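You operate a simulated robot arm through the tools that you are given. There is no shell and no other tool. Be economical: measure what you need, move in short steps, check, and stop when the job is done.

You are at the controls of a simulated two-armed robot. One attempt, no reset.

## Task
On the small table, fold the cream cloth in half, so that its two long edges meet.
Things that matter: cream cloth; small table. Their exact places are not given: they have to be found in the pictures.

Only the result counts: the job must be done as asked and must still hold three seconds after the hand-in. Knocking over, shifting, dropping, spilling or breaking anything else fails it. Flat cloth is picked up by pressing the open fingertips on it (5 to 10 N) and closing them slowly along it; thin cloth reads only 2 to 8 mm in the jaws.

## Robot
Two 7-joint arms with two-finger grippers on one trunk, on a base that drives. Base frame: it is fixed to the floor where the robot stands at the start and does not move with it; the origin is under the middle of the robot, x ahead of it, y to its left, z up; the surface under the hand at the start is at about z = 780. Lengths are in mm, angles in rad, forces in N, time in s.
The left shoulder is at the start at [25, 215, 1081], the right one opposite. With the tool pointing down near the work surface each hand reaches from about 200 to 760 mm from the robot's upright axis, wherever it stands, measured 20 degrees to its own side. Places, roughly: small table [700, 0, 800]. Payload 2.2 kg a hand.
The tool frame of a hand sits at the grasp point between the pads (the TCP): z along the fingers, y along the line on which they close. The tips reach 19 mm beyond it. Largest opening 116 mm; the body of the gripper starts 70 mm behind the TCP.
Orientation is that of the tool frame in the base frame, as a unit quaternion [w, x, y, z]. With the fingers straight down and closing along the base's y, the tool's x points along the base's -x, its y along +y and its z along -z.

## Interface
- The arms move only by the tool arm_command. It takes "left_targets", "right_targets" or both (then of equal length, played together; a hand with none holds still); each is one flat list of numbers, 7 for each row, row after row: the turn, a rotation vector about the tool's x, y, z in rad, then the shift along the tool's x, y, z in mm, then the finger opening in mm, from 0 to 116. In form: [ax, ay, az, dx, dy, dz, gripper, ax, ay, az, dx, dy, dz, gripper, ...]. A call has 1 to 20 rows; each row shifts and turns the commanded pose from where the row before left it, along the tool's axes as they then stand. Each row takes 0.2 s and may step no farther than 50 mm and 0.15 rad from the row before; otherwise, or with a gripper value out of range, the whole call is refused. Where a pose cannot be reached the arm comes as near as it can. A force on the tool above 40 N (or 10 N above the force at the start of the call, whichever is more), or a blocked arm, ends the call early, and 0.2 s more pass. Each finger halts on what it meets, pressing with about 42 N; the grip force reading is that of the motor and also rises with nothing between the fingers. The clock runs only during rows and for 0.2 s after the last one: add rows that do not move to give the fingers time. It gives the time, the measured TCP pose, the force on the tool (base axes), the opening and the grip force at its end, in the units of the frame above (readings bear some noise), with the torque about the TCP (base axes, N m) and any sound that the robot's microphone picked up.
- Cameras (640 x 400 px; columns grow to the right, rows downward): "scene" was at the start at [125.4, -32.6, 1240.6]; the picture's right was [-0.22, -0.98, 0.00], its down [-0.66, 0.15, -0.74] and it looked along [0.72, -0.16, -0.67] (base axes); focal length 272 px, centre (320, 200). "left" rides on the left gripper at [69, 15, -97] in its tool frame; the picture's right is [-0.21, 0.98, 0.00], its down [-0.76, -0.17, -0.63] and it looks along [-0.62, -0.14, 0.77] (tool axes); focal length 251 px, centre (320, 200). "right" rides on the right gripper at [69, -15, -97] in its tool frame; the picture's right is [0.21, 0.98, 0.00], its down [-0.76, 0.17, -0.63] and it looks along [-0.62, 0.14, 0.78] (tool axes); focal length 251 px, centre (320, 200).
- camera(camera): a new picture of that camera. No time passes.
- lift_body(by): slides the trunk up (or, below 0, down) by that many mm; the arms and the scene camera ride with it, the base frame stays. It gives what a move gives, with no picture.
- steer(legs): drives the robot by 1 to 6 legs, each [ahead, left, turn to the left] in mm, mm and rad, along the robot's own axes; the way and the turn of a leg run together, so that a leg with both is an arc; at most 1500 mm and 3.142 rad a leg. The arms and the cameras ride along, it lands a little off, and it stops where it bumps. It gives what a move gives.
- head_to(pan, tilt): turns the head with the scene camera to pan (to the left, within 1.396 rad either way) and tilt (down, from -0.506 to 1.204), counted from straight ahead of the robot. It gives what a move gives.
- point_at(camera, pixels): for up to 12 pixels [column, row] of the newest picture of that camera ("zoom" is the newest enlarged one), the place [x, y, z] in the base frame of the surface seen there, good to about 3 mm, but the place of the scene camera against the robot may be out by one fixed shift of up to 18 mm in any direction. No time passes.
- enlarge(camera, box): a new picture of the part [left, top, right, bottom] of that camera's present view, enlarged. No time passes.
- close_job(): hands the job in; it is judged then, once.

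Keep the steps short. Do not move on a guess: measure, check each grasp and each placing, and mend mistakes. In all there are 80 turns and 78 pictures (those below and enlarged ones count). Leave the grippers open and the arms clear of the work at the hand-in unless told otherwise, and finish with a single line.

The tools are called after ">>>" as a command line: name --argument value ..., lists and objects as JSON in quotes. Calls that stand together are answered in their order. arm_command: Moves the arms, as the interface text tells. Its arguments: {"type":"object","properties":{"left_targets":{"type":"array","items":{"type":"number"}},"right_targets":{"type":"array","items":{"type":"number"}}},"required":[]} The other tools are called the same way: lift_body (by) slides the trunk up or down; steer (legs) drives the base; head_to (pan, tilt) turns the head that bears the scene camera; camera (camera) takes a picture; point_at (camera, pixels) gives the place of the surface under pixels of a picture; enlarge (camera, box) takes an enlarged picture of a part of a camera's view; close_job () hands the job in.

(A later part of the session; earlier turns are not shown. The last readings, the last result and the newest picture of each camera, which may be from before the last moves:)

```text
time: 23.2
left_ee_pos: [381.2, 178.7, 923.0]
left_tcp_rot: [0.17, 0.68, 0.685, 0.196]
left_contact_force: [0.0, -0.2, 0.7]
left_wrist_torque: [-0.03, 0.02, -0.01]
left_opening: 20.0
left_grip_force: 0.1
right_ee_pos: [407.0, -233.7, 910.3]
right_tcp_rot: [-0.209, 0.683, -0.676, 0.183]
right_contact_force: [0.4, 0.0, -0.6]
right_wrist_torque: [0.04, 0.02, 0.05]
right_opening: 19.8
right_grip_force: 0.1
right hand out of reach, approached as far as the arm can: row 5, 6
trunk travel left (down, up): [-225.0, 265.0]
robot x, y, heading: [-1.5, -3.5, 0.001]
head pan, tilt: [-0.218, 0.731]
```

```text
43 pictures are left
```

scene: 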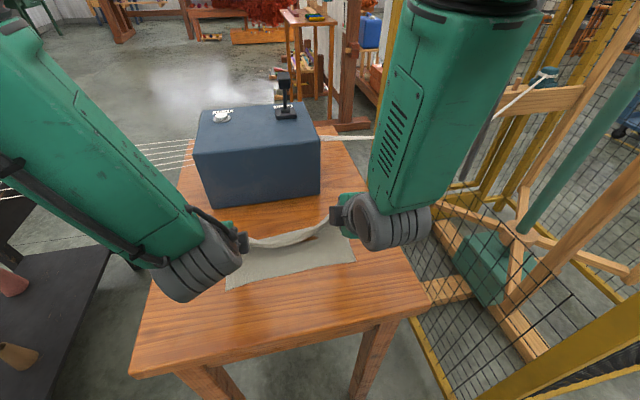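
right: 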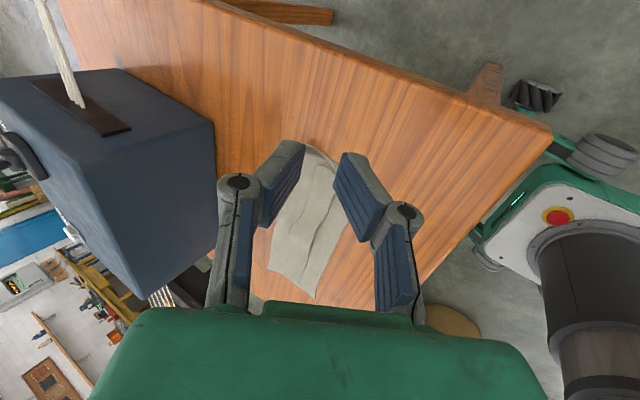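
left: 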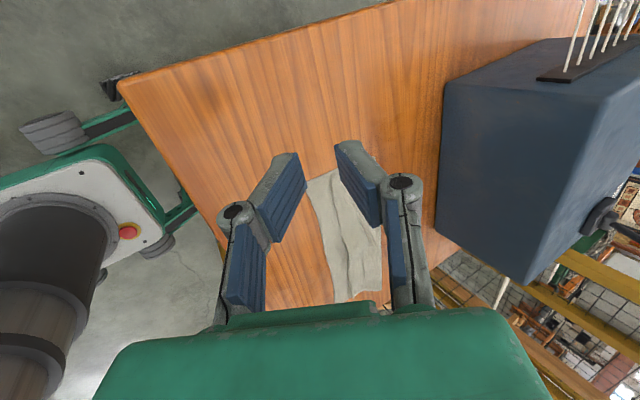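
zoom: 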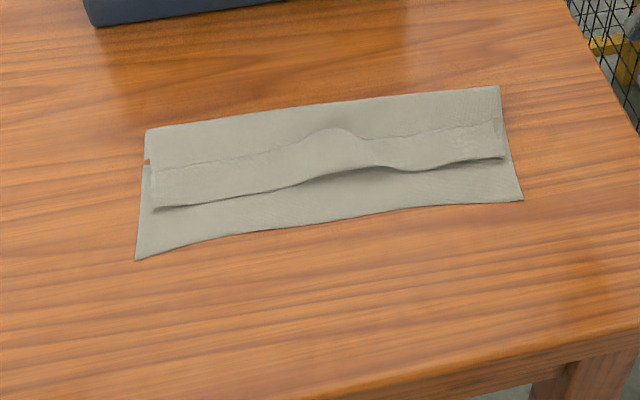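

The flap's length comes out right, but its last 35 mm or so is turned back as a hem. The hem's free edge lies on top at about x≈490, with the turn at ≈455. I'll unroll it with one hand on each side: one finger holds the flap while the other drags the hem toward the robot as the jaws open. First I'll bring the hands vertical again over the hem and measure.

>>> arm_command --left_targets '[0.131, -0.009, 0.002, 0, 0, 0, 14, 0.131, -0.009, 0.002, 0, 0, 0, 14, 0.131, -0.009, 0.002, 0, 0, 0, 14, 0.131, -0.009, 0.002, 0, 0, 0, 14, 0, 0, 0, -26, 27, 13, 14, 0, 0, 0, -26, 27, 13, 14, 0, 0, 0, -26, 27, 13, 14, 0, 0, 0, -26, 27, 13, 14, 0, 0, 0, 0, 0, 0, 14]' --right_targets '[-0.1405, 0.0097, 0.0025, 0, 0, 0, 14, -0.1405, 0.0097, 0.0025, 0, 0, 0, 14, -0.1405, 0.0097, 0.0025, 0, 0, 0, 14, -0.1405, 0.0097, 0.0025, 0, 0, 0, 14, 0, 0, 0, -22, -20.5, 10, 14, 0, 0, 0, -22, -20.5, 10, 14, 0, 0, 0, -22, -20.5, 10, 14, 0, 0, 0, -22, -20.5, 10, 14, 0, 0, 0, 0, 0, 0, 14]'

>>> camera --camera "left"

>>> camera --camera "right"

```text
time: 25.2
left_ee_pos: [489.8, 72.2, 876.0]
left_tcp_rot: [0.003, 0.708, 0.707, 0.001]
left_contact_force: [-0.4, 0.7, 0.0]
left_wrist_torque: [0.02, -0.01, 0.0]
left_opening: 14.0
left_grip_force: 0.1
right_ee_pos: [488.3, -144.9, 869.8]
right_tcp_rot: [0.001, -0.706, 0.709, -0.002]
right_contact_force: [-0.5, -0.3, 0.8]
right_wrist_torque: [-0.02, -0.03, -0.02]
right_opening: 13.5
right_grip_force: 0.1
trunk travel left (down, up): [-225.0, 265.0]
robot x, y, heading: [2.1, 1.3, 0.0]
head pan, tilt: [-0.218, 0.731]
```

```text
42 pictures are left
```

left: 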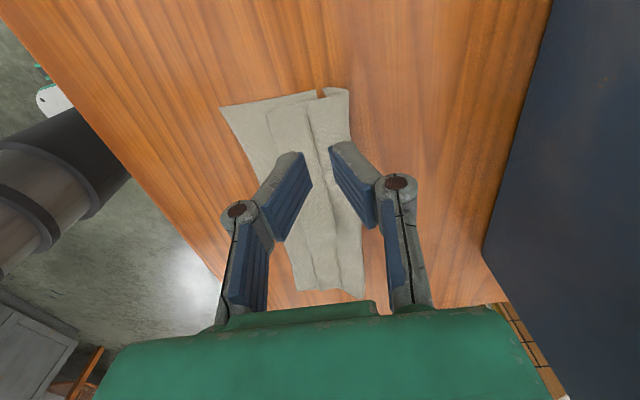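

```text
41 pictures are left
```

right: 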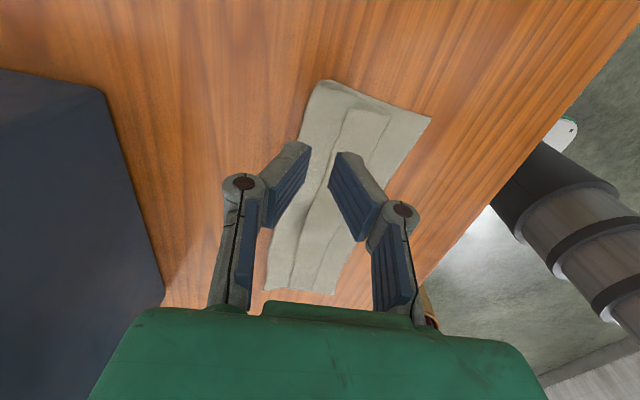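

>>> enlarge --camera "left" --box '[200, 60, 400, 310]'

>>> point_at --camera "left" --pixels '[[222, 109], [267, 108], [306, 104], [324, 92], [347, 92], [318, 145], [352, 140], [287, 150], [362, 290], [300, 289]]'

>>> point_at --camera "right" --pixels '[[428, 119], [389, 115], [346, 111], [322, 84], [307, 120], [330, 165], [372, 155], [405, 160], [268, 285], [332, 292]]'

```text
1.60 times, centred on (300, 185) of left
```

zoom: 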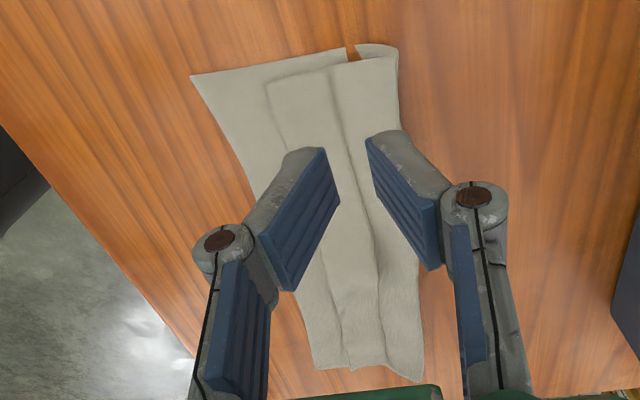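

```text
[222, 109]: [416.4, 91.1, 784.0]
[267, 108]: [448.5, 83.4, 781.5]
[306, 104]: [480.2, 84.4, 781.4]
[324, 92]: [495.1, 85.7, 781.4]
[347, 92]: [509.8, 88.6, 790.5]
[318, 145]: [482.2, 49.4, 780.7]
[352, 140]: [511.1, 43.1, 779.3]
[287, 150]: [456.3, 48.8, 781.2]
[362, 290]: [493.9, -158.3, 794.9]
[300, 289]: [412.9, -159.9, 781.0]
```

```text
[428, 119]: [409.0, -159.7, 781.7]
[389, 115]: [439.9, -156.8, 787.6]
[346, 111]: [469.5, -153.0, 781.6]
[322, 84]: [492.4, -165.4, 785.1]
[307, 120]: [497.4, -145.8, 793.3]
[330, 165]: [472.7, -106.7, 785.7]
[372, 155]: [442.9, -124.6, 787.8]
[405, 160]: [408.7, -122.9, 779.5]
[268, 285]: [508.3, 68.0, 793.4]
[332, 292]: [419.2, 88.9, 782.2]
```

Left side: near edge 416, turn 448, free edge 480, fold 510. Right side: near edge 409, turn 440, free edge 470, fold 495. I'll straddle the free edge with a 12 mm gap, centred at x=480 on the left and 470 on the right, and come down to light contact.

>>> arm_command --left_targets '[0, 0, 0, 0, -5, 20, 12, 0, 0, 0, 0, -5, 25, 12, 0, 0, 0, 0, 0, 20, 12, 0, 0, 0, 0, 0, 4, 12, 0, 0, 0, 0, 0, 2, 12, 0, 0, 0, 0, 0, 0, 12]' --right_targets '[0, 0, 0, 0, 9, 20, 12, 0, 0, 0, 0, 9, 25, 12, 0, 0, 0, 0, 0, 14, 12, 0, 0, 0, 0, 0, 4, 12, 0, 0, 0, 0, 0, 2, 12, 0, 0, 0, 0, 0, 0, 12]'

>>> camera --camera "left"

>>> camera --camera "right"

```text
time: 26.6
left_ee_pos: [480.8, 72.4, 803.0]
left_tcp_rot: [0.001, 0.708, 0.706, 0.002]
left_contact_force: [0.3, -0.2, -0.3]
left_wrist_torque: [0.01, 0.01, 0.04]
left_opening: 12.1
left_grip_force: 0.1
right_ee_pos: [471.3, -146.8, 804.5]
right_tcp_rot: [0.0, -0.706, 0.708, -0.002]
right_contact_force: [0.5, -0.5, 0.5]
right_wrist_torque: [0.02, 0.02, 0.0]
right_opening: 11.8
right_grip_force: 0.1
trunk travel left (down, up): [-225.0, 265.0]
robot x, y, heading: [1.8, 1.0, -0.0]
head pan, tilt: [-0.218, 0.731]
```

```text
39 pictures are left
```

left: 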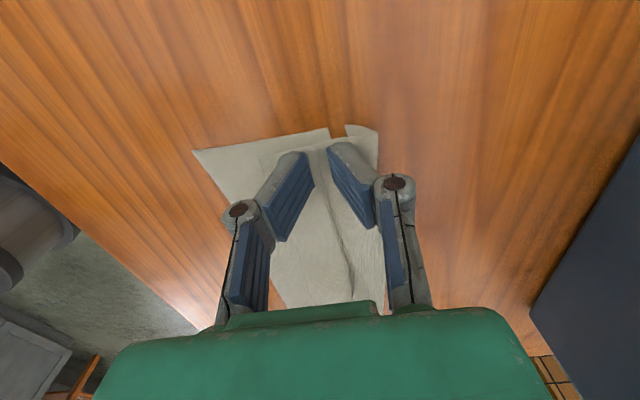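

```text
38 pictures are left
```

right: 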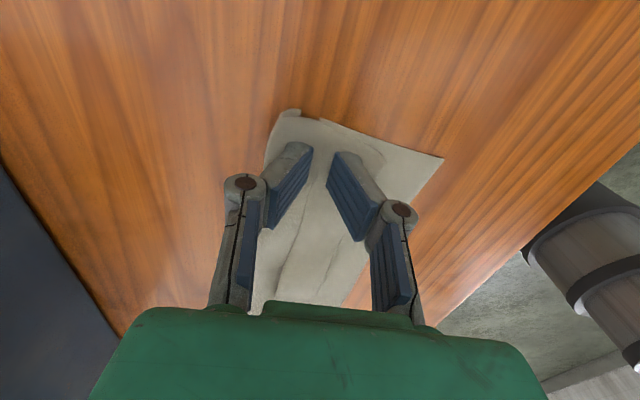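

The free edge lies in both gaps. I'll press on to about 5 N.

>>> arm_command --left_targets '[0, 0, 0, 0, 0, 2, 12, 0, 0, 0, 0, 0, 1, 12, 0, 0, 0, 0, 0, 0.6, 12, 0, 0, 0, 0, 0, 0, 12]' --right_targets '[0, 0, 0, 0, 0, 2, 12, 0, 0, 0, 0, 0, 1.5, 12, 0, 0, 0, 0, 0, 1, 12, 0, 0, 0, 0, 0, 0, 12]'

```text
time: 27.6
left_ee_pos: [480.2, 71.9, 800.2]
left_tcp_rot: [0.001, 0.707, 0.707, 0.001]
left_contact_force: [-0.4, -0.2, 7.8]
left_wrist_torque: [0.04, 0.03, -0.04]
left_opening: 7.2
left_grip_force: 0.1
right_ee_pos: [471.5, -144.4, 801.0]
right_tcp_rot: [0.0, -0.706, 0.708, -0.002]
right_contact_force: [0.8, 0.2, 8.4]
right_wrist_torque: [-0.02, 0.07, -0.03]
right_opening: 8.6
right_grip_force: 0.1
trunk travel left (down, up): [-225.0, 265.0]
robot x, y, heading: [2.2, 1.1, -0.003]
head pan, tilt: [-0.218, 0.731]
```

It reads about 8 N on each hand. I'll start unrolling: open by 4 mm per row while shifting 2 mm back, so the far finger stays put. This is the first half.

>>> arm_command --left_targets '[0, 0, 0, 0, -2, -0.3, 16, 0, 0, 0, 0, -2, 0, 20, 0, 0, 0, 0, -2, 0, 24, 0, 0, 0, 0, -2, 0, 28, 0, 0, 0, 0, -2, 0, 32, 0, 0, 0, 0, -2, 0, 36, 0, 0, 0, 0, -2, 0, 40, 0, 0, 0, 0, 0, 0, 40]' --right_targets '[0, 0, 0, 0, 2, -0.3, 16, 0, 0, 0, 0, 2, 0, 20, 0, 0, 0, 0, 2, 0, 24, 0, 0, 0, 0, 2, 0, 28, 0, 0, 0, 0, 2, 0, 32, 0, 0, 0, 0, 2, 0, 36, 0, 0, 0, 0, 2, 0, 40, 0, 0, 0, 0, 0, 0, 40]'

>>> camera --camera "left"

>>> camera --camera "right"

```text
time: 29.4
left_ee_pos: [465.8, 72.1, 800.2]
left_tcp_rot: [0.002, 0.707, 0.707, 0.002]
left_contact_force: [-0.1, -0.6, 6.4]
left_wrist_torque: [-0.04, 0.01, 0.02]
left_opening: 38.6
left_grip_force: 4.0
right_ee_pos: [457.2, -144.2, 799.1]
right_tcp_rot: [0.0, -0.706, 0.708, -0.001]
right_contact_force: [0.6, -0.4, 8.1]
right_wrist_torque: [0.0, 0.03, 0.0]
right_opening: 39.7
right_grip_force: 0.1
trunk travel left (down, up): [-225.0, 265.0]
robot x, y, heading: [1.1, 2.7, -0.005]
head pan, tilt: [-0.218, 0.731]
```

```text
37 pictures are left
```

left: 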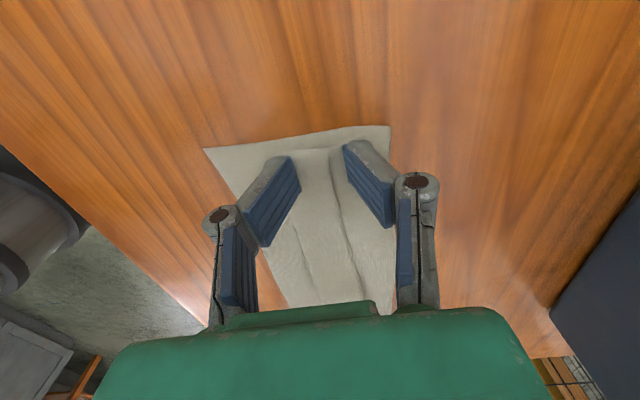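

```text
36 pictures are left
```

right: 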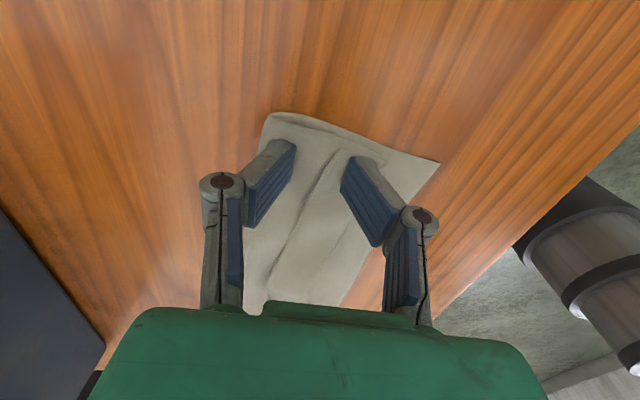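

On the right the edge seems to travel with the dragging finger. On the left I'm not sure, so I'll measure.

>>> point_at --camera "left" --pixels '[[206, 150], [235, 192], [329, 152], [335, 190], [353, 260], [389, 130], [262, 155]]'

>>> point_at --camera "right" --pixels '[[438, 163], [338, 160], [315, 190], [290, 240], [268, 118], [262, 140], [378, 160]]'

>>> enlarge --camera "left" --box '[190, 110, 410, 250]'

>>> enlarge --camera "right" --box '[230, 100, 450, 240]'

```text
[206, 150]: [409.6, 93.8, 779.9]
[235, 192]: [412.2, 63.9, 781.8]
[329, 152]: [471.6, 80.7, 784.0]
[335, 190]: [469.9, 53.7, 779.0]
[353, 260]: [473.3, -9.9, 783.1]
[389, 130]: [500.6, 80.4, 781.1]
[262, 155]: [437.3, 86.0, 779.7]
```

```text
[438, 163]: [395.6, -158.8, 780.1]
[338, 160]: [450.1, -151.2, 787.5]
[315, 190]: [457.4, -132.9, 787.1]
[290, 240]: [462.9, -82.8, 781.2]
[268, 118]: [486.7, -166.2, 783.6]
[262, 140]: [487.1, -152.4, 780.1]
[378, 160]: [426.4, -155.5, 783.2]
```

```text
2.86 times, centred on (300, 180) of left
```

zoom: 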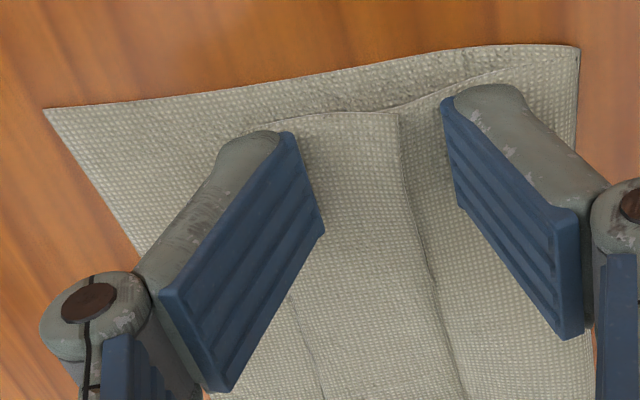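

```text
2.86 times, centred on (340, 170) of right
```

zoom: 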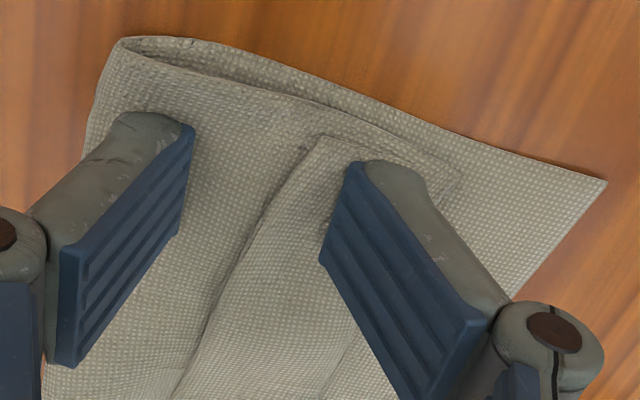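

Mostly the whole packet moved, so this unrolls too slowly: left edge 471 with turn 437, right edge 450 with turn 426. Instead I'll pinch the hem's top ply narrowly right at its free edge, lift it and pull it over toward the robot. I'll lift 12 mm and reposition, left centre 456 with a 14 mm gap and right centre 437 with a 12 mm gap.

>>> arm_command --left_targets '[0, 0, 0, 0, 0, -6, 40, 0, 0, 0, 0, 0, -6, 30, 0, 0, 0, 0, -10, 0, 14, 0, 0, 0, 0, 0, 0, 14]' --right_targets '[0, 0, 0, 0, 0, -6, 40, 0, 0, 0, 0, 0, -6, 30, 0, 0, 0, 0, 20, 0, 12, 0, 0, 0, 0, 0, 0, 12]'

>>> enlarge --camera "left" --box '[190, 110, 410, 250]'

>>> enlarge --camera "right" --box '[230, 100, 450, 240]'

```text
time: 30.4
left_ee_pos: [456.9, 71.6, 810.6]
left_tcp_rot: [0.001, 0.707, 0.707, 0.002]
left_contact_force: [-0.4, 0.6, 0.3]
left_wrist_torque: [-0.02, 0.04, -0.01]
left_opening: 13.8
left_grip_force: 0.1
right_ee_pos: [437.3, -145.3, 811.2]
right_tcp_rot: [-0.001, -0.706, 0.708, -0.001]
right_contact_force: [1.0, 0.5, -0.7]
right_wrist_torque: [0.03, 0.01, 0.0]
right_opening: 11.8
right_grip_force: 0.0
trunk travel left (down, up): [-225.0, 265.0]
robot x, y, heading: [-2.3, 0.5, 0.003]
head pan, tilt: [-0.218, 0.731]
```

```text
2.86 times, centred on (300, 180) of left
```

zoom: 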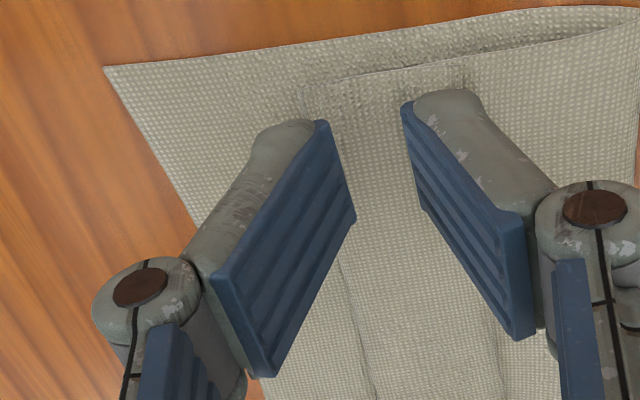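

```text
2.86 times, centred on (340, 170) of right
```

zoom: 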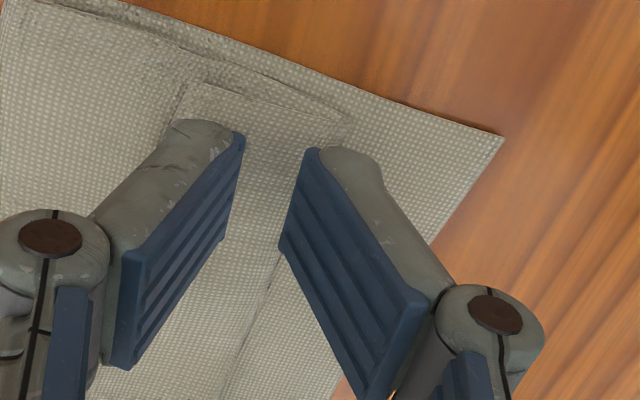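

Both +x fingers are above the free edge and both −x fingers above the turn. I'll press down.

>>> arm_command --left_targets '[0, 0, 0, 0, 0, 6, 14, 0, 0, 0, 0, 0, 4, 14, 0, 0, 0, 0, 0, 2, 14, 0, 0, 0, 0, 0, 0, 14]' --right_targets '[0, 0, 0, 0, 0, 6, 12, 0, 0, 0, 0, 0, 4, 12, 0, 0, 0, 0, 0, 2, 12, 0, 0, 0, 0, 0, 0, 12]'

```text
time: 31.4
left_ee_pos: [455.1, 73.5, 801.0]
left_tcp_rot: [0.001, 0.708, 0.706, 0.003]
left_contact_force: [-1.0, -1.2, 8.2]
left_wrist_torque: [-0.05, 0.01, -0.01]
left_opening: 14.5
left_grip_force: 0.1
right_ee_pos: [436.2, -144.9, 800.4]
right_tcp_rot: [0.0, -0.706, 0.708, -0.002]
right_contact_force: [0.2, 0.6, 7.3]
right_wrist_torque: [-0.03, -0.07, -0.01]
right_opening: 12.1
right_grip_force: 0.1
trunk travel left (down, up): [-225.0, 265.0]
robot x, y, heading: [-0.5, -1.7, 0.0]
head pan, tilt: [-0.218, 0.731]
```

It presses 7–8 N. I'll close slowly.

>>> arm_command --left_targets '[0, 0, 0, 0, 0, 0, 12.5, 0, 0, 0, 0, 0, 0, 11, 0, 0, 0, 0, 0, 0, 9.5, 0, 0, 0, 0, 0, 0, 8, 0, 0, 0, 0, 0, 0, 6.5, 0, 0, 0, 0, 0, 0, 5, 0, 0, 0, 0, 0, 0, 3.5, 0, 0, 0, 0, 0, 0, 2, 0, 0, 0, 0, 0, 0, 0, 0, 0, 0, 0, 0, 0, 0]' --right_targets '[0, 0, 0, 0, 0, 0, 11, 0, 0, 0, 0, 0, 0, 9.5, 0, 0, 0, 0, 0, 0, 8, 0, 0, 0, 0, 0, 0, 6.5, 0, 0, 0, 0, 0, 0, 5, 0, 0, 0, 0, 0, 0, 4, 0, 0, 0, 0, 0, 0, 3, 0, 0, 0, 0, 0, 0, 2, 0, 0, 0, 0, 0, 0, 0, 0, 0, 0, 0, 0, 0, 0]'

>>> enlarge --camera "left" --box '[190, 110, 410, 250]'

>>> enlarge --camera "right" --box '[230, 100, 450, 240]'

```text
time: 33.6
left_ee_pos: [455.3, 73.4, 800.8]
left_tcp_rot: [0.002, 0.708, 0.707, 0.002]
left_contact_force: [0.5, 0.7, 12.7]
left_wrist_torque: [0.02, -0.08, -0.02]
left_opening: 0.0
left_grip_force: 28.7
right_ee_pos: [435.7, -145.7, 800.3]
right_tcp_rot: [0.001, -0.706, 0.708, -0.002]
right_contact_force: [1.2, -0.4, 11.2]
right_wrist_torque: [0.01, -0.07, -0.03]
right_opening: 0.4
right_grip_force: 28.4
trunk travel left (down, up): [-225.0, 265.0]
robot x, y, heading: [-0.0, 1.9, -0.002]
head pan, tilt: [-0.218, 0.731]
```

```text
2.86 times, centred on (300, 180) of left
```

zoom: 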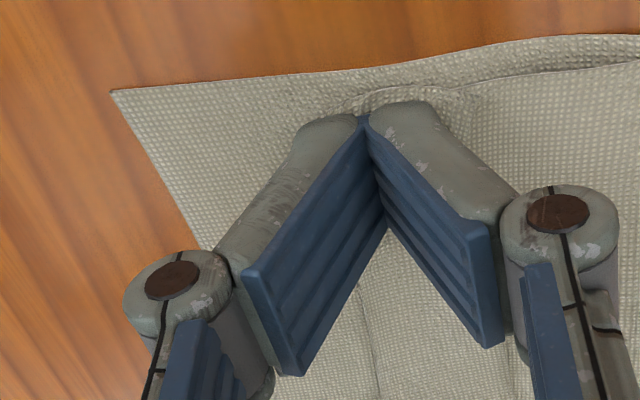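

```text
2.86 times, centred on (340, 170) of right
```

zoom: 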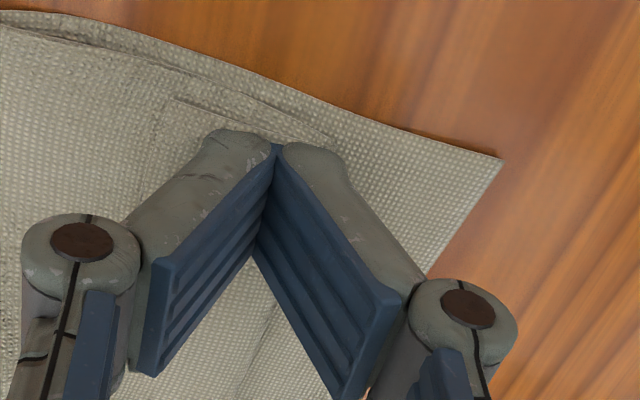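

The jaws closed to 0, so the narrow pinch slipped. I'll go back to rolling the hem off with separate forces. The right hand, closed, will press firmly on the flap behind the hem at about (490, −60). The left hand will drag the hem edge at y≈78 lightly with one slightly lowered finger. First I'll lift and move both above those spots.

>>> arm_command --left_targets '[0, 0, 0, 0, 0, -15, 0, 0, 0, 0, 0, 0, -15, 30, -0.075, 0, 0, 2, 15, 0, 60, -0.075, 0, 0, 2, 15, 0, 60, 0, 0, 0, 2, 15, 0, 60, 0, 0, 0, 0, 0, 0, 60]' --right_targets '[0, 0, 0, 0, 0, -15, 0, 0, 0, 0, 0, 0, -15, 0, 0, 0, 0, -28, -18, 0, 0, 0, 0, 0, -28, -18, 0, 0, 0, 0, 0, -30, -18, 0, 0, 0, 0, 0, 0, 0, 0, 0]'

>>> camera --camera "left"

>>> camera --camera "right"

>>> enlarge --camera "scene" --box '[180, 200, 400, 338]'

```text
time: 35.0
left_ee_pos: [500.9, 80.4, 834.2]
left_tcp_rot: [0.055, 0.706, 0.704, 0.055]
left_contact_force: [-0.1, 0.5, 0.0]
left_wrist_torque: [0.0, -0.01, -0.02]
left_opening: 60.1
left_grip_force: 0.1
right_ee_pos: [489.7, -57.1, 831.9]
right_tcp_rot: [0.0, -0.706, 0.708, -0.001]
right_contact_force: [-0.8, 0.1, -0.2]
right_wrist_torque: [-0.04, -0.02, -0.01]
right_opening: 0.1
right_grip_force: 28.3
trunk travel left (down, up): [-225.0, 265.0]
robot x, y, heading: [-1.7, 2.4, 0.002]
head pan, tilt: [-0.218, 0.731]
```

```text
29 pictures are left
```

left: 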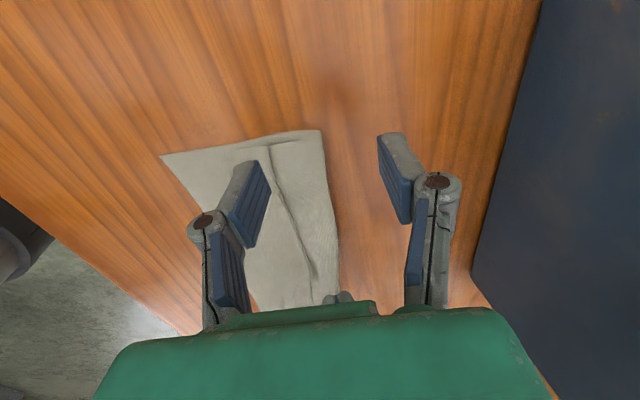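

```text
28 pictures are left
```

right: 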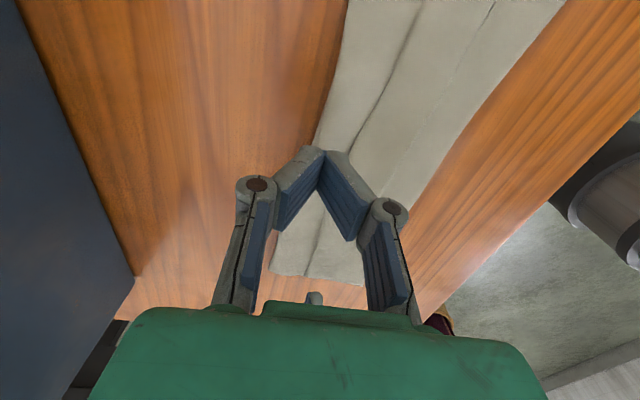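

```text
2.90 times, centred on (290, 269) of scene
```

zoom: 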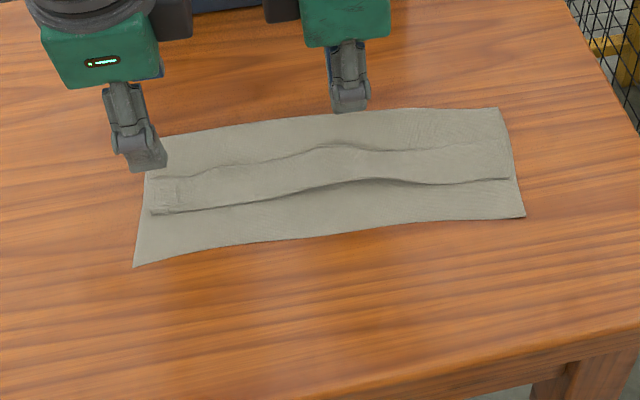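

>>> point_at --camera "left" --pixels '[[163, 156], [205, 190], [265, 147], [277, 175], [300, 235], [318, 133], [230, 152], [330, 210], [305, 260]]'

>>> point_at --camera "right" --pixels '[[365, 120], [330, 100], [440, 80], [490, 90], [405, 30], [312, 262], [275, 265], [360, 275]]'

```text
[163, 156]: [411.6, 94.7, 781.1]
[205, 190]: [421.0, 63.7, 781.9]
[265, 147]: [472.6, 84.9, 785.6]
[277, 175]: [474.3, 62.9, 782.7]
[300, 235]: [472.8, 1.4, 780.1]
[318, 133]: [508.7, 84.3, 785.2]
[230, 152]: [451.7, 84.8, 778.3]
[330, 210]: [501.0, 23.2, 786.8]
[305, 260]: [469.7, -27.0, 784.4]
```

```text
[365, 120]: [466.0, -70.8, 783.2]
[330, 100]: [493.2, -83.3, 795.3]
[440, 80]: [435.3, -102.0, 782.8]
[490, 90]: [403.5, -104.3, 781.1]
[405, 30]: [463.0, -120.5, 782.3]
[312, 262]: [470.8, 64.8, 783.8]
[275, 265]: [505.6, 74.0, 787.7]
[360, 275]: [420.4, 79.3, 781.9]
```

Near the left hand the free edge is at x≈473, and the −x finger face will land at about 471. I'll lower both, right firm and left to just above contact.

>>> arm_command --left_targets '[0, 0, 0, 0, -3, 10, 60, 0, 0, 0, 0, 0, 10, 60, 0, 0, 0, 0, 0, 3, 60, 0, 0, 0, 0, 0, 0, 60]' --right_targets '[0, 0, 0, 0, 0, 15, 0, 0, 0, 0, 0, 0, 14, 0, 0, 0, 0, 0, 0, 4, 0, 0, 0, 0, 0, 0, 2, 0]'

```text
time: 36.2
left_ee_pos: [499.6, 81.1, 810.8]
left_tcp_rot: [0.055, 0.706, 0.704, 0.056]
left_contact_force: [1.0, -0.6, -0.6]
left_wrist_torque: [-0.01, 0.03, -0.02]
left_opening: 59.9
left_grip_force: 0.0
right_ee_pos: [491.9, -57.1, 800.1]
right_tcp_rot: [0.003, -0.706, 0.709, -0.004]
right_contact_force: [-4.8, -0.7, 19.7]
right_wrist_torque: [-0.1, 0.23, 0.0]
right_opening: 0.1
right_grip_force: 28.2
trunk travel left (down, up): [-225.0, 265.0]
robot x, y, heading: [1.2, 1.7, -0.004]
head pan, tilt: [-0.218, 0.731]
stopped in row 4 (right hand): the force on the tool passed its limit at 42 N (the readings are from after the stop); the commanded pose is now the measured one
```

The right hand holds with about 20 N, which is good. I'll lower the left by small steps to a light touch.

>>> arm_command --left_targets '[0, 0, 0, 0, 0, 2, 60, 0, 0, 0, 0, 0, 1, 60, 0, 0, 0, 0, 0, 1, 60, 0, 0, 0, 0, 0, 0, 60]'

```text
time: 37.2
left_ee_pos: [499.3, 80.4, 807.4]
left_tcp_rot: [0.055, 0.705, 0.705, 0.055]
left_contact_force: [0.6, -0.4, 2.2]
left_wrist_torque: [-0.05, 0.07, 0.0]
left_opening: 60.4
left_grip_force: 0.0
right_ee_pos: [492.1, -57.6, 799.8]
right_tcp_rot: [0.005, -0.705, 0.709, -0.004]
right_contact_force: [3.2, -0.2, 23.1]
right_wrist_torque: [-0.07, 0.11, 0.0]
right_opening: 0.1
right_grip_force: 27.8
trunk travel left (down, up): [-225.0, 265.0]
robot x, y, heading: [2.4, 0.3, -0.0]
head pan, tilt: [-0.218, 0.731]
```

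It touches at 2.2 N. I'll drag 36 mm toward the robot at a constant height.

>>> arm_command --left_targets '[0, 0, 0, 0, -2.97, -0.2, 60, 0, 0, 0, 0, -2.97, -0.4, 60, 0, 0, 0, 0, -2.97, -0.45, 60, 0, 0, 0, 0, -2.97, -0.45, 60, 0, 0, 0, 0, -2.97, -0.45, 60, 0, 0, 0, 0, -2.97, -0.45, 60, 0, 0, 0, 0, -2.97, -0.45, 60, 0, 0, 0, 0, -2.97, -0.45, 60, 0, 0, 0, 0, -2.97, -0.45, 60, 0, 0, 0, 0, -2.97, -0.45, 60, 0, 0, 0, 0, -2.97, -0.45, 60, 0, 0, 0, 0, -2.97, -0.45, 60]'

>>> enlarge --camera "left" --box '[140, 90, 400, 310]'

```text
time: 39.8
left_ee_pos: [463.3, 79.4, 806.8]
left_tcp_rot: [0.056, 0.706, 0.704, 0.056]
left_contact_force: [1.6, -0.3, 1.9]
left_wrist_torque: [-0.05, 0.04, 0.03]
left_opening: 59.3
left_grip_force: 0.1
right_ee_pos: [490.7, -58.0, 799.8]
right_tcp_rot: [0.004, -0.705, 0.709, -0.003]
right_contact_force: [6.3, 0.2, 29.1]
right_wrist_torque: [-0.07, 0.09, 0.04]
right_opening: 0.0
right_grip_force: 28.7
trunk travel left (down, up): [-225.0, 265.0]
robot x, y, heading: [-1.3, -3.3, 0.002]
head pan, tilt: [-0.218, 0.731]
```

```text
1.82 times, centred on (270, 200) of left
```

zoom: 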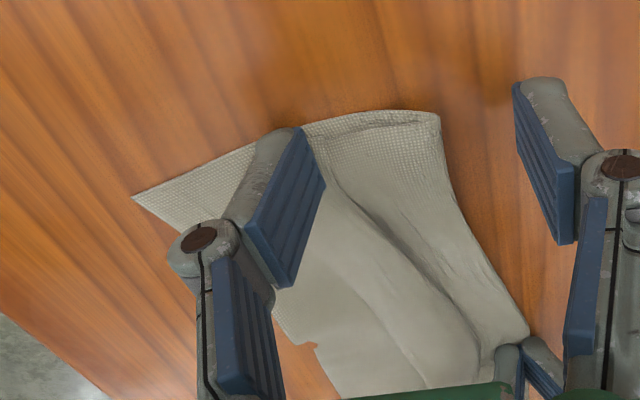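

>>> point_at --camera "zoom" --pixels '[[138, 196], [285, 330], [313, 345], [340, 390], [305, 130], [335, 180], [435, 115], [460, 240], [470, 320], [400, 240]]'

```text
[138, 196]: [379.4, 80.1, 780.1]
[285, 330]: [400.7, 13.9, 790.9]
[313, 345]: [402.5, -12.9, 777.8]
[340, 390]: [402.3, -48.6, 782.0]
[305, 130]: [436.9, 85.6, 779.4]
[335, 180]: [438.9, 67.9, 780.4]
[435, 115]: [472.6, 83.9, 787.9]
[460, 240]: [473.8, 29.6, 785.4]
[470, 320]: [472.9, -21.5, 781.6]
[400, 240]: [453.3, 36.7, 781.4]
```

The left side of the whole packet swung instead, since cloth grips cloth better than table, so dragging won't unroll the hem. My new plan is to pinch the cloth on its fold line (the midline) with both hands and lift it. The hem can then hang free and open, and I'll lay both halves down together. First I'll lift clear and measure the fold line.

>>> arm_command --left_targets '[0, 0, 0, 0, 0, -15, 60, 0.075, 0, 0, 0, 0, -15, 50, 0.075, 0, 0, 5, 0, -20, 40, 0, 0, 0, 10, 0, -20, 36, 0, 0, 0, 0, 0, 0, 36]' --right_targets '[0, 0, 0, 0, 0, -15, 0, 0, 0, 0, 0, 0, -15, 20, 0, 0, 0, 30, 0, -20, 36, 0, 0, 0, 35, 0, -20, 36, 0, 0, 0, 0, 0, 0, 36]'

>>> camera --camera "left"

>>> camera --camera "right"

```text
time: 41.0
left_ee_pos: [457.9, 94.2, 874.7]
left_tcp_rot: [0.0, 0.708, 0.706, 0.002]
left_contact_force: [0.3, -0.2, -0.8]
left_wrist_torque: [0.0, 0.02, -0.02]
left_opening: 35.9
left_grip_force: 0.1
right_ee_pos: [490.7, -124.7, 867.4]
right_tcp_rot: [0.002, -0.706, 0.709, -0.003]
right_contact_force: [0.7, -0.5, -0.1]
right_wrist_torque: [0.01, 0.03, -0.01]
right_opening: 35.9
right_grip_force: 0.0
trunk travel left (down, up): [-225.0, 265.0]
robot x, y, heading: [0.3, -3.9, -0.002]
head pan, tilt: [-0.218, 0.731]
```

```text
25 pictures are left
```

left: 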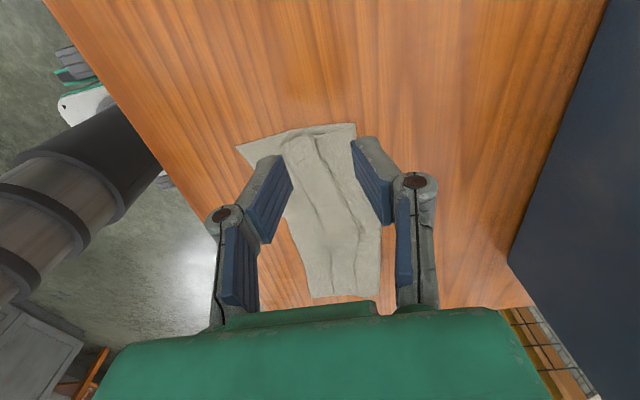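

```text
24 pictures are left
```

right: 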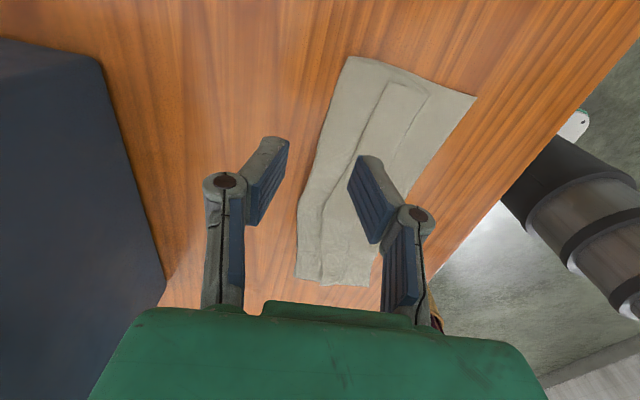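

>>> point_at --camera "left" --pixels '[[240, 148], [283, 138], [318, 135], [355, 125], [370, 190], [380, 235], [312, 292], [333, 180]]'

>>> point_at --camera "right" --pixels '[[472, 98], [425, 92], [390, 86], [347, 60], [320, 130], [305, 190], [298, 275], [368, 282], [365, 140], [322, 210]]'

```text
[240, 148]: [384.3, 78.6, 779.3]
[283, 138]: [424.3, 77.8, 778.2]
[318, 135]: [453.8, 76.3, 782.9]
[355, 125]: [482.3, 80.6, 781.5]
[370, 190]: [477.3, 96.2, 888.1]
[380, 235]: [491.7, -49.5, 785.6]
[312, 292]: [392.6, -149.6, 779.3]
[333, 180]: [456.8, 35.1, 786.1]
```

```text
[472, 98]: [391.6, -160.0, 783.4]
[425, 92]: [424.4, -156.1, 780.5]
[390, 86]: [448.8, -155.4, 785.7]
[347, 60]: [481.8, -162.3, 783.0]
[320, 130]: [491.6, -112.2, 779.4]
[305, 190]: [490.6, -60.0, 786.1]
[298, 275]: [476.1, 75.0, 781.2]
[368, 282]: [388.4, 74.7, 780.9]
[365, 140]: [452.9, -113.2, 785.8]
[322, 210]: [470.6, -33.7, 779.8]
```

The fold line is at x≈481 at both ends and 491 in the middle, and the near edge is at 384–392. I'll try pinching the fold itself: +x finger just beyond the fold on the table, −x finger on the flap, with a 30 mm gap at y≈60 and y≈−132. I'll move down to contact.

>>> arm_command --left_targets '[0, 0, 0, -17, 10, 20, 30, 0, 0, 0, -17, 10, 25, 30, 0, 0, 0, 0, 0, 24, 30, 0, 0, 0, 0, 0, 5, 30, 0, 0, 0, 0, 0, 2.5, 30, 0, 0, 0, 0, 0, 0, 30]' --right_targets '[0, 0, 0, 4, 4, 20, 30, 0, 0, 0, 4, 4, 25, 30, 0, 0, 0, 0, 0, 17, 30, 0, 0, 0, 0, 0, 4, 30, 0, 0, 0, 0, 0, 2.5, 30, 0, 0, 0, 0, 0, 0, 30]'

>>> enlarge --camera "left" --box '[190, 110, 410, 250]'

```text
time: 42.4
left_ee_pos: [477.3, 60.0, 801.2]
left_tcp_rot: [0.002, 0.708, 0.706, 0.003]
left_contact_force: [-1.2, -0.9, 7.7]
left_wrist_torque: [-0.01, 0.16, 0.03]
left_opening: 32.2
left_grip_force: 0.9
right_ee_pos: [481.9, -130.2, 800.2]
right_tcp_rot: [0.003, -0.706, 0.708, -0.003]
right_contact_force: [-2.3, -0.1, 7.0]
right_wrist_torque: [-0.03, 0.12, -0.01]
right_opening: 33.3
right_grip_force: 0.4
trunk travel left (down, up): [-225.0, 265.0]
robot x, y, heading: [0.4, -1.1, -0.002]
head pan, tilt: [-0.218, 0.731]
```

```text
2.86 times, centred on (300, 180) of left
```

zoom: 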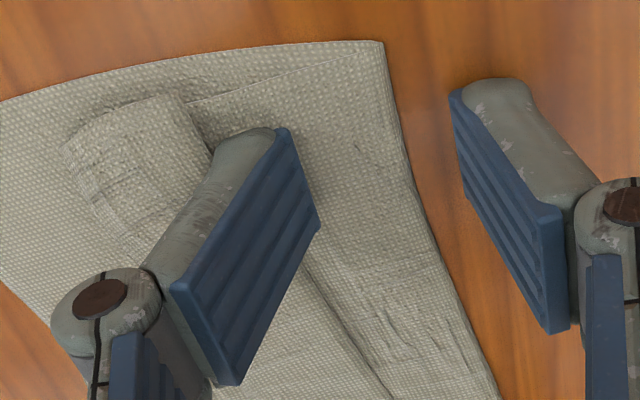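

Placement is right, but the torque shows the −x finger carries most of the load. I'll tilt slightly so the outer finger also sits on the table, then close slowly.

>>> arm_command --left_targets '[0.06, 0, 0, 0, 0, 0.5, 30, 0, 0, 0, 0, 0, 0, 28, 0, 0, 0, 0, 0, 0, 26, 0, 0, 0, 0, 0, 0, 24, 0, 0, 0, 0, 0, 0, 22, 0, 0, 0, 0, 0, 0, 20, 0, 0, 0, 0, 0, 0, 18, 0, 0, 0, 0, 0, 0, 16, 0, 0, 0, 0, 0, 0, 14, 0, 0, 0, 0, 0, 0, 12, 0, 0, 0, 0, 0, 0, 10, 0, 0, 0, 0, 0, 0, 8, 0, 0, 0, 0, 0, 0, 6, 0, 0, 0, 0, 0, 0, 4, 0, 0, 0, 0, 0, 0, 2, 0, 0, 0, 0, 0, 0, 0, 0, 0, 0, 0, 0, 0, 0]' --right_targets '[-0.06, 0, 0, 0, 0, 0.5, 30, 0, 0, 0, 0, 0, 0, 28, 0, 0, 0, 0, 0, 0, 26, 0, 0, 0, 0, 0, 0, 24, 0, 0, 0, 0, 0, 0, 22, 0, 0, 0, 0, 0, 0, 20, 0, 0, 0, 0, 0, 0, 18, 0, 0, 0, 0, 0, 0, 16, 0, 0, 0, 0, 0, 0, 14, 0, 0, 0, 0, 0, 0, 12, 0, 0, 0, 0, 0, 0, 10, 0, 0, 0, 0, 0, 0, 8, 0, 0, 0, 0, 0, 0, 6, 0, 0, 0, 0, 0, 0, 4, 0, 0, 0, 0, 0, 0, 2, 0, 0, 0, 0, 0, 0, 0, 0, 0, 0, 0, 0, 0, 0]'

>>> enlarge --camera "left" --box '[190, 110, 410, 250]'

```text
time: 46.0
left_ee_pos: [477.4, 61.0, 800.3]
left_tcp_rot: [-0.02, 0.708, 0.706, -0.018]
left_contact_force: [-1.1, 0.4, 5.9]
left_wrist_torque: [0.04, 0.02, 0.04]
left_opening: 0.0
left_grip_force: 28.7
right_ee_pos: [482.5, -131.0, 799.4]
right_tcp_rot: [-0.018, -0.705, 0.709, 0.019]
right_contact_force: [-1.4, -0.6, 7.6]
right_wrist_torque: [-0.03, 0.07, -0.02]
right_opening: 0.0
right_grip_force: 28.6
trunk travel left (down, up): [-225.0, 265.0]
robot x, y, heading: [-1.0, 0.2, 0.001]
head pan, tilt: [-0.218, 0.731]
```

```text
2.86 times, centred on (300, 180) of left
```

zoom: 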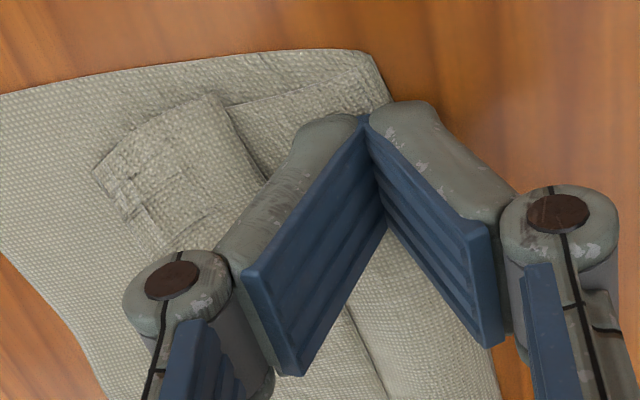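

The fold wasn't caught either. The only grasp that worked was a 36 mm gap on a single ply right at an edge. So I'll use the exposed near edge the same way, lift the whole cloth to hang and shake open, then lay it down folded. That needs no wrist rotation, because the held edge ends up facing the right way. I'll move above the near edge and look.

>>> arm_command --left_targets '[-0.06, 0, 0, 0, 0, -15, 10, 0, 0, 0, 0, -20, -10, 30, 0, 0, 0, 5, -20, 0, 36, 0, 0, 0, 5, -20, 0, 36, 0, 0, 0, 0, 0, 0, 36]' --right_targets '[0.06, 0, 0, 0, 0, -15, 10, 0, 0, 0, 0, 20, -10, 30, 0, 0, 0, 5, 20, 0, 36, 0, 0, 0, 5, 20, 0, 36, 0, 0, 0, 0, 0, 0, 36]'

>>> camera --camera "left"

>>> camera --camera "right"

```text
time: 47.2
left_ee_pos: [420.3, 70.4, 823.3]
left_tcp_rot: [0.001, 0.708, 0.706, 0.003]
left_contact_force: [0.2, -1.4, 0.5]
left_wrist_torque: [-0.04, 0.04, -0.05]
left_opening: 35.6
left_grip_force: 0.1
right_ee_pos: [424.1, -140.6, 823.1]
right_tcp_rot: [0.003, -0.705, 0.709, -0.003]
right_contact_force: [1.0, 0.5, 0.6]
right_wrist_torque: [0.02, -0.02, 0.0]
right_opening: 35.9
right_grip_force: 0.2
trunk travel left (down, up): [-225.0, 265.0]
robot x, y, heading: [-1.0, -1.5, 0.002]
head pan, tilt: [-0.218, 0.731]
```

```text
21 pictures are left
```

left: 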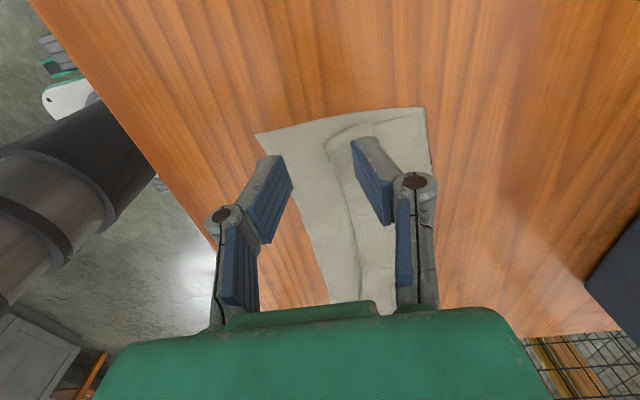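

```text
20 pictures are left
```

right: 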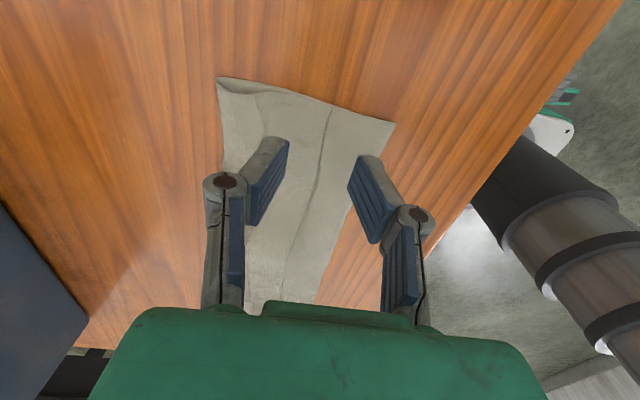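

>>> point_at --camera "left" --pixels '[[259, 135], [275, 158], [310, 235], [326, 152], [345, 200], [423, 112], [320, 260]]'

>>> point_at --camera "right" --pixels '[[393, 123], [375, 160], [355, 195], [330, 270], [331, 110], [318, 180], [220, 82]]'

```text
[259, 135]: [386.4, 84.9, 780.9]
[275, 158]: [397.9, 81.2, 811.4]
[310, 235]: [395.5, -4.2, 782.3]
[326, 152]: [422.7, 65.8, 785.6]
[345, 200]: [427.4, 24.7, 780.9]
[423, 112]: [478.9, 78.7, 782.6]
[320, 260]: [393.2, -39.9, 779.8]
```

```text
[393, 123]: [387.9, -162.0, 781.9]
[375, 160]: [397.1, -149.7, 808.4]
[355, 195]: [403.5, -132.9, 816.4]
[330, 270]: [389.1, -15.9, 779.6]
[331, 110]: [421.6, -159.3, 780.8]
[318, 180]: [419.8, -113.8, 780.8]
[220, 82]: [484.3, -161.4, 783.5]
```

The near edge is at x≈387 and the hem's turn at ≈422, so 34 mm of single ply is free. I'll set a 24 mm gap centred at x=410, with the −x finger on the edge and the +x finger on the stack. A slight tilt lowers the −x finger, and I'll press.

>>> arm_command --left_targets '[-0.06, 0, 0, 0, -5, 8, 24, 0, 0, 0, 0, -5, 8, 24, 0, 0, 0, 0, 0, 5, 24, 0, 0, 0, 0, 0, 2.5, 24, 0, 0, 0, 0, 0, 0, 24]' --right_targets '[0.06, 0, 0, 0, 7, 8, 24, 0, 0, 0, 0, 7, 8, 24, 0, 0, 0, 0, 0, 5, 24, 0, 0, 0, 0, 0, 2.5, 24, 0, 0, 0, 0, 0, 0, 24]'

>>> enlarge --camera "left" --box '[190, 110, 410, 250]'

```text
time: 48.4
left_ee_pos: [411.2, 71.3, 800.4]
left_tcp_rot: [0.024, 0.707, 0.706, 0.024]
left_contact_force: [1.3, -0.1, 5.7]
left_wrist_torque: [-0.04, 0.02, -0.01]
left_opening: 24.9
left_grip_force: 0.0
right_ee_pos: [411.3, -140.3, 800.5]
right_tcp_rot: [0.025, -0.705, 0.709, -0.025]
right_contact_force: [-0.6, 0.3, 4.6]
right_wrist_torque: [-0.03, -0.05, 0.01]
right_opening: 25.3
right_grip_force: 0.0
trunk travel left (down, up): [-225.0, 265.0]
robot x, y, heading: [-2.4, 3.9, -0.001]
head pan, tilt: [-0.218, 0.731]
```

```text
2.86 times, centred on (300, 180) of left
```

zoom: 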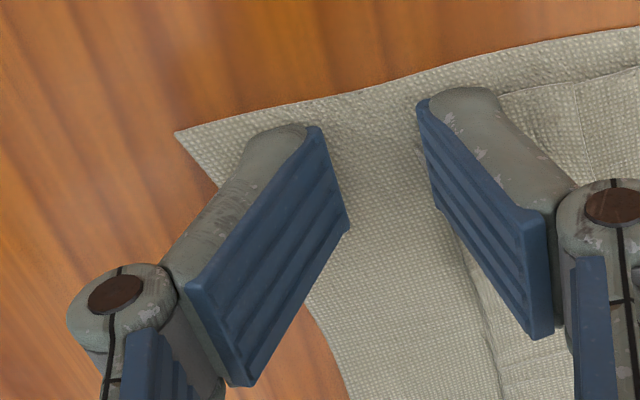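

Both fingers are on the ply with the edge under the −x finger. I'll add a little pressure and close slowly.

>>> arm_command --left_targets '[0, 0, 0, 0, 0, 0.8, 24, 0, 0, 0, 0, 0, 0, 22, 0, 0, 0, 0, 0, 0, 20, 0, 0, 0, 0, 0, 0, 18, 0, 0, 0, 0, 0, 0, 16, 0, 0, 0, 0, 0, 0, 14, 0, 0, 0, 0, 0, 0, 12, 0, 0, 0, 0, 0, 0, 10, 0, 0, 0, 0, 0, 0, 8, 0, 0, 0, 0, 0, 0, 6, 0, 0, 0, 0, 0, 0, 4, 0, 0, 0, 0, 0, 0, 2, 0, 0, 0, 0, 0, 0, 0, 0, 0, 0, 0, 0, 0, 0]' --right_targets '[0, 0, 0, 0, 0, 1, 24, 0, 0, 0, 0, 0, 0, 22, 0, 0, 0, 0, 0, 0, 20, 0, 0, 0, 0, 0, 0, 18, 0, 0, 0, 0, 0, 0, 16, 0, 0, 0, 0, 0, 0, 14, 0, 0, 0, 0, 0, 0, 12, 0, 0, 0, 0, 0, 0, 10, 0, 0, 0, 0, 0, 0, 8, 0, 0, 0, 0, 0, 0, 6, 0, 0, 0, 0, 0, 0, 4, 0, 0, 0, 0, 0, 0, 2, 0, 0, 0, 0, 0, 0, 0, 0, 0, 0, 0, 0, 0, 0]'

>>> enlarge --camera "left" --box '[190, 110, 410, 250]'

```text
time: 51.4
left_ee_pos: [410.4, 69.8, 799.4]
left_tcp_rot: [0.024, 0.707, 0.706, 0.024]
left_contact_force: [1.2, 0.0, 14.0]
left_wrist_torque: [-0.06, -0.06, -0.01]
left_opening: 0.0
left_grip_force: 28.6
right_ee_pos: [410.2, -140.8, 799.4]
right_tcp_rot: [0.025, -0.705, 0.709, -0.025]
right_contact_force: [1.4, -1.8, 15.9]
right_wrist_torque: [-0.06, 0.02, 0.01]
right_opening: 0.0
right_grip_force: 28.5
trunk travel left (down, up): [-225.0, 265.0]
robot x, y, heading: [-1.2, -1.7, 0.002]
head pan, tilt: [-0.218, 0.731]
```

```text
2.86 times, centred on (300, 180) of left
```

zoom: 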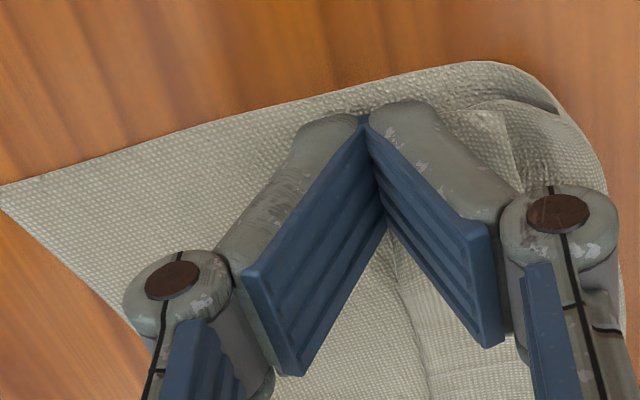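

The stack slid toward the robot and no ridge formed, so nothing is caught. More single ply is now exposed, and I'll measure it.

>>> point_at --camera "zoom" --pixels '[[8, 188], [120, 295], [505, 110], [560, 100], [600, 180], [430, 390], [390, 250], [480, 65]]'

```text
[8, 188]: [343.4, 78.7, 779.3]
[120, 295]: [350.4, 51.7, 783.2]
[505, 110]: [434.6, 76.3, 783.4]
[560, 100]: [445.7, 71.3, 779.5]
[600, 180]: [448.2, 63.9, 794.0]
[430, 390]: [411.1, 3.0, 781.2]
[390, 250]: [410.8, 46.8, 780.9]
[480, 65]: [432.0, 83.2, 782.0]
```

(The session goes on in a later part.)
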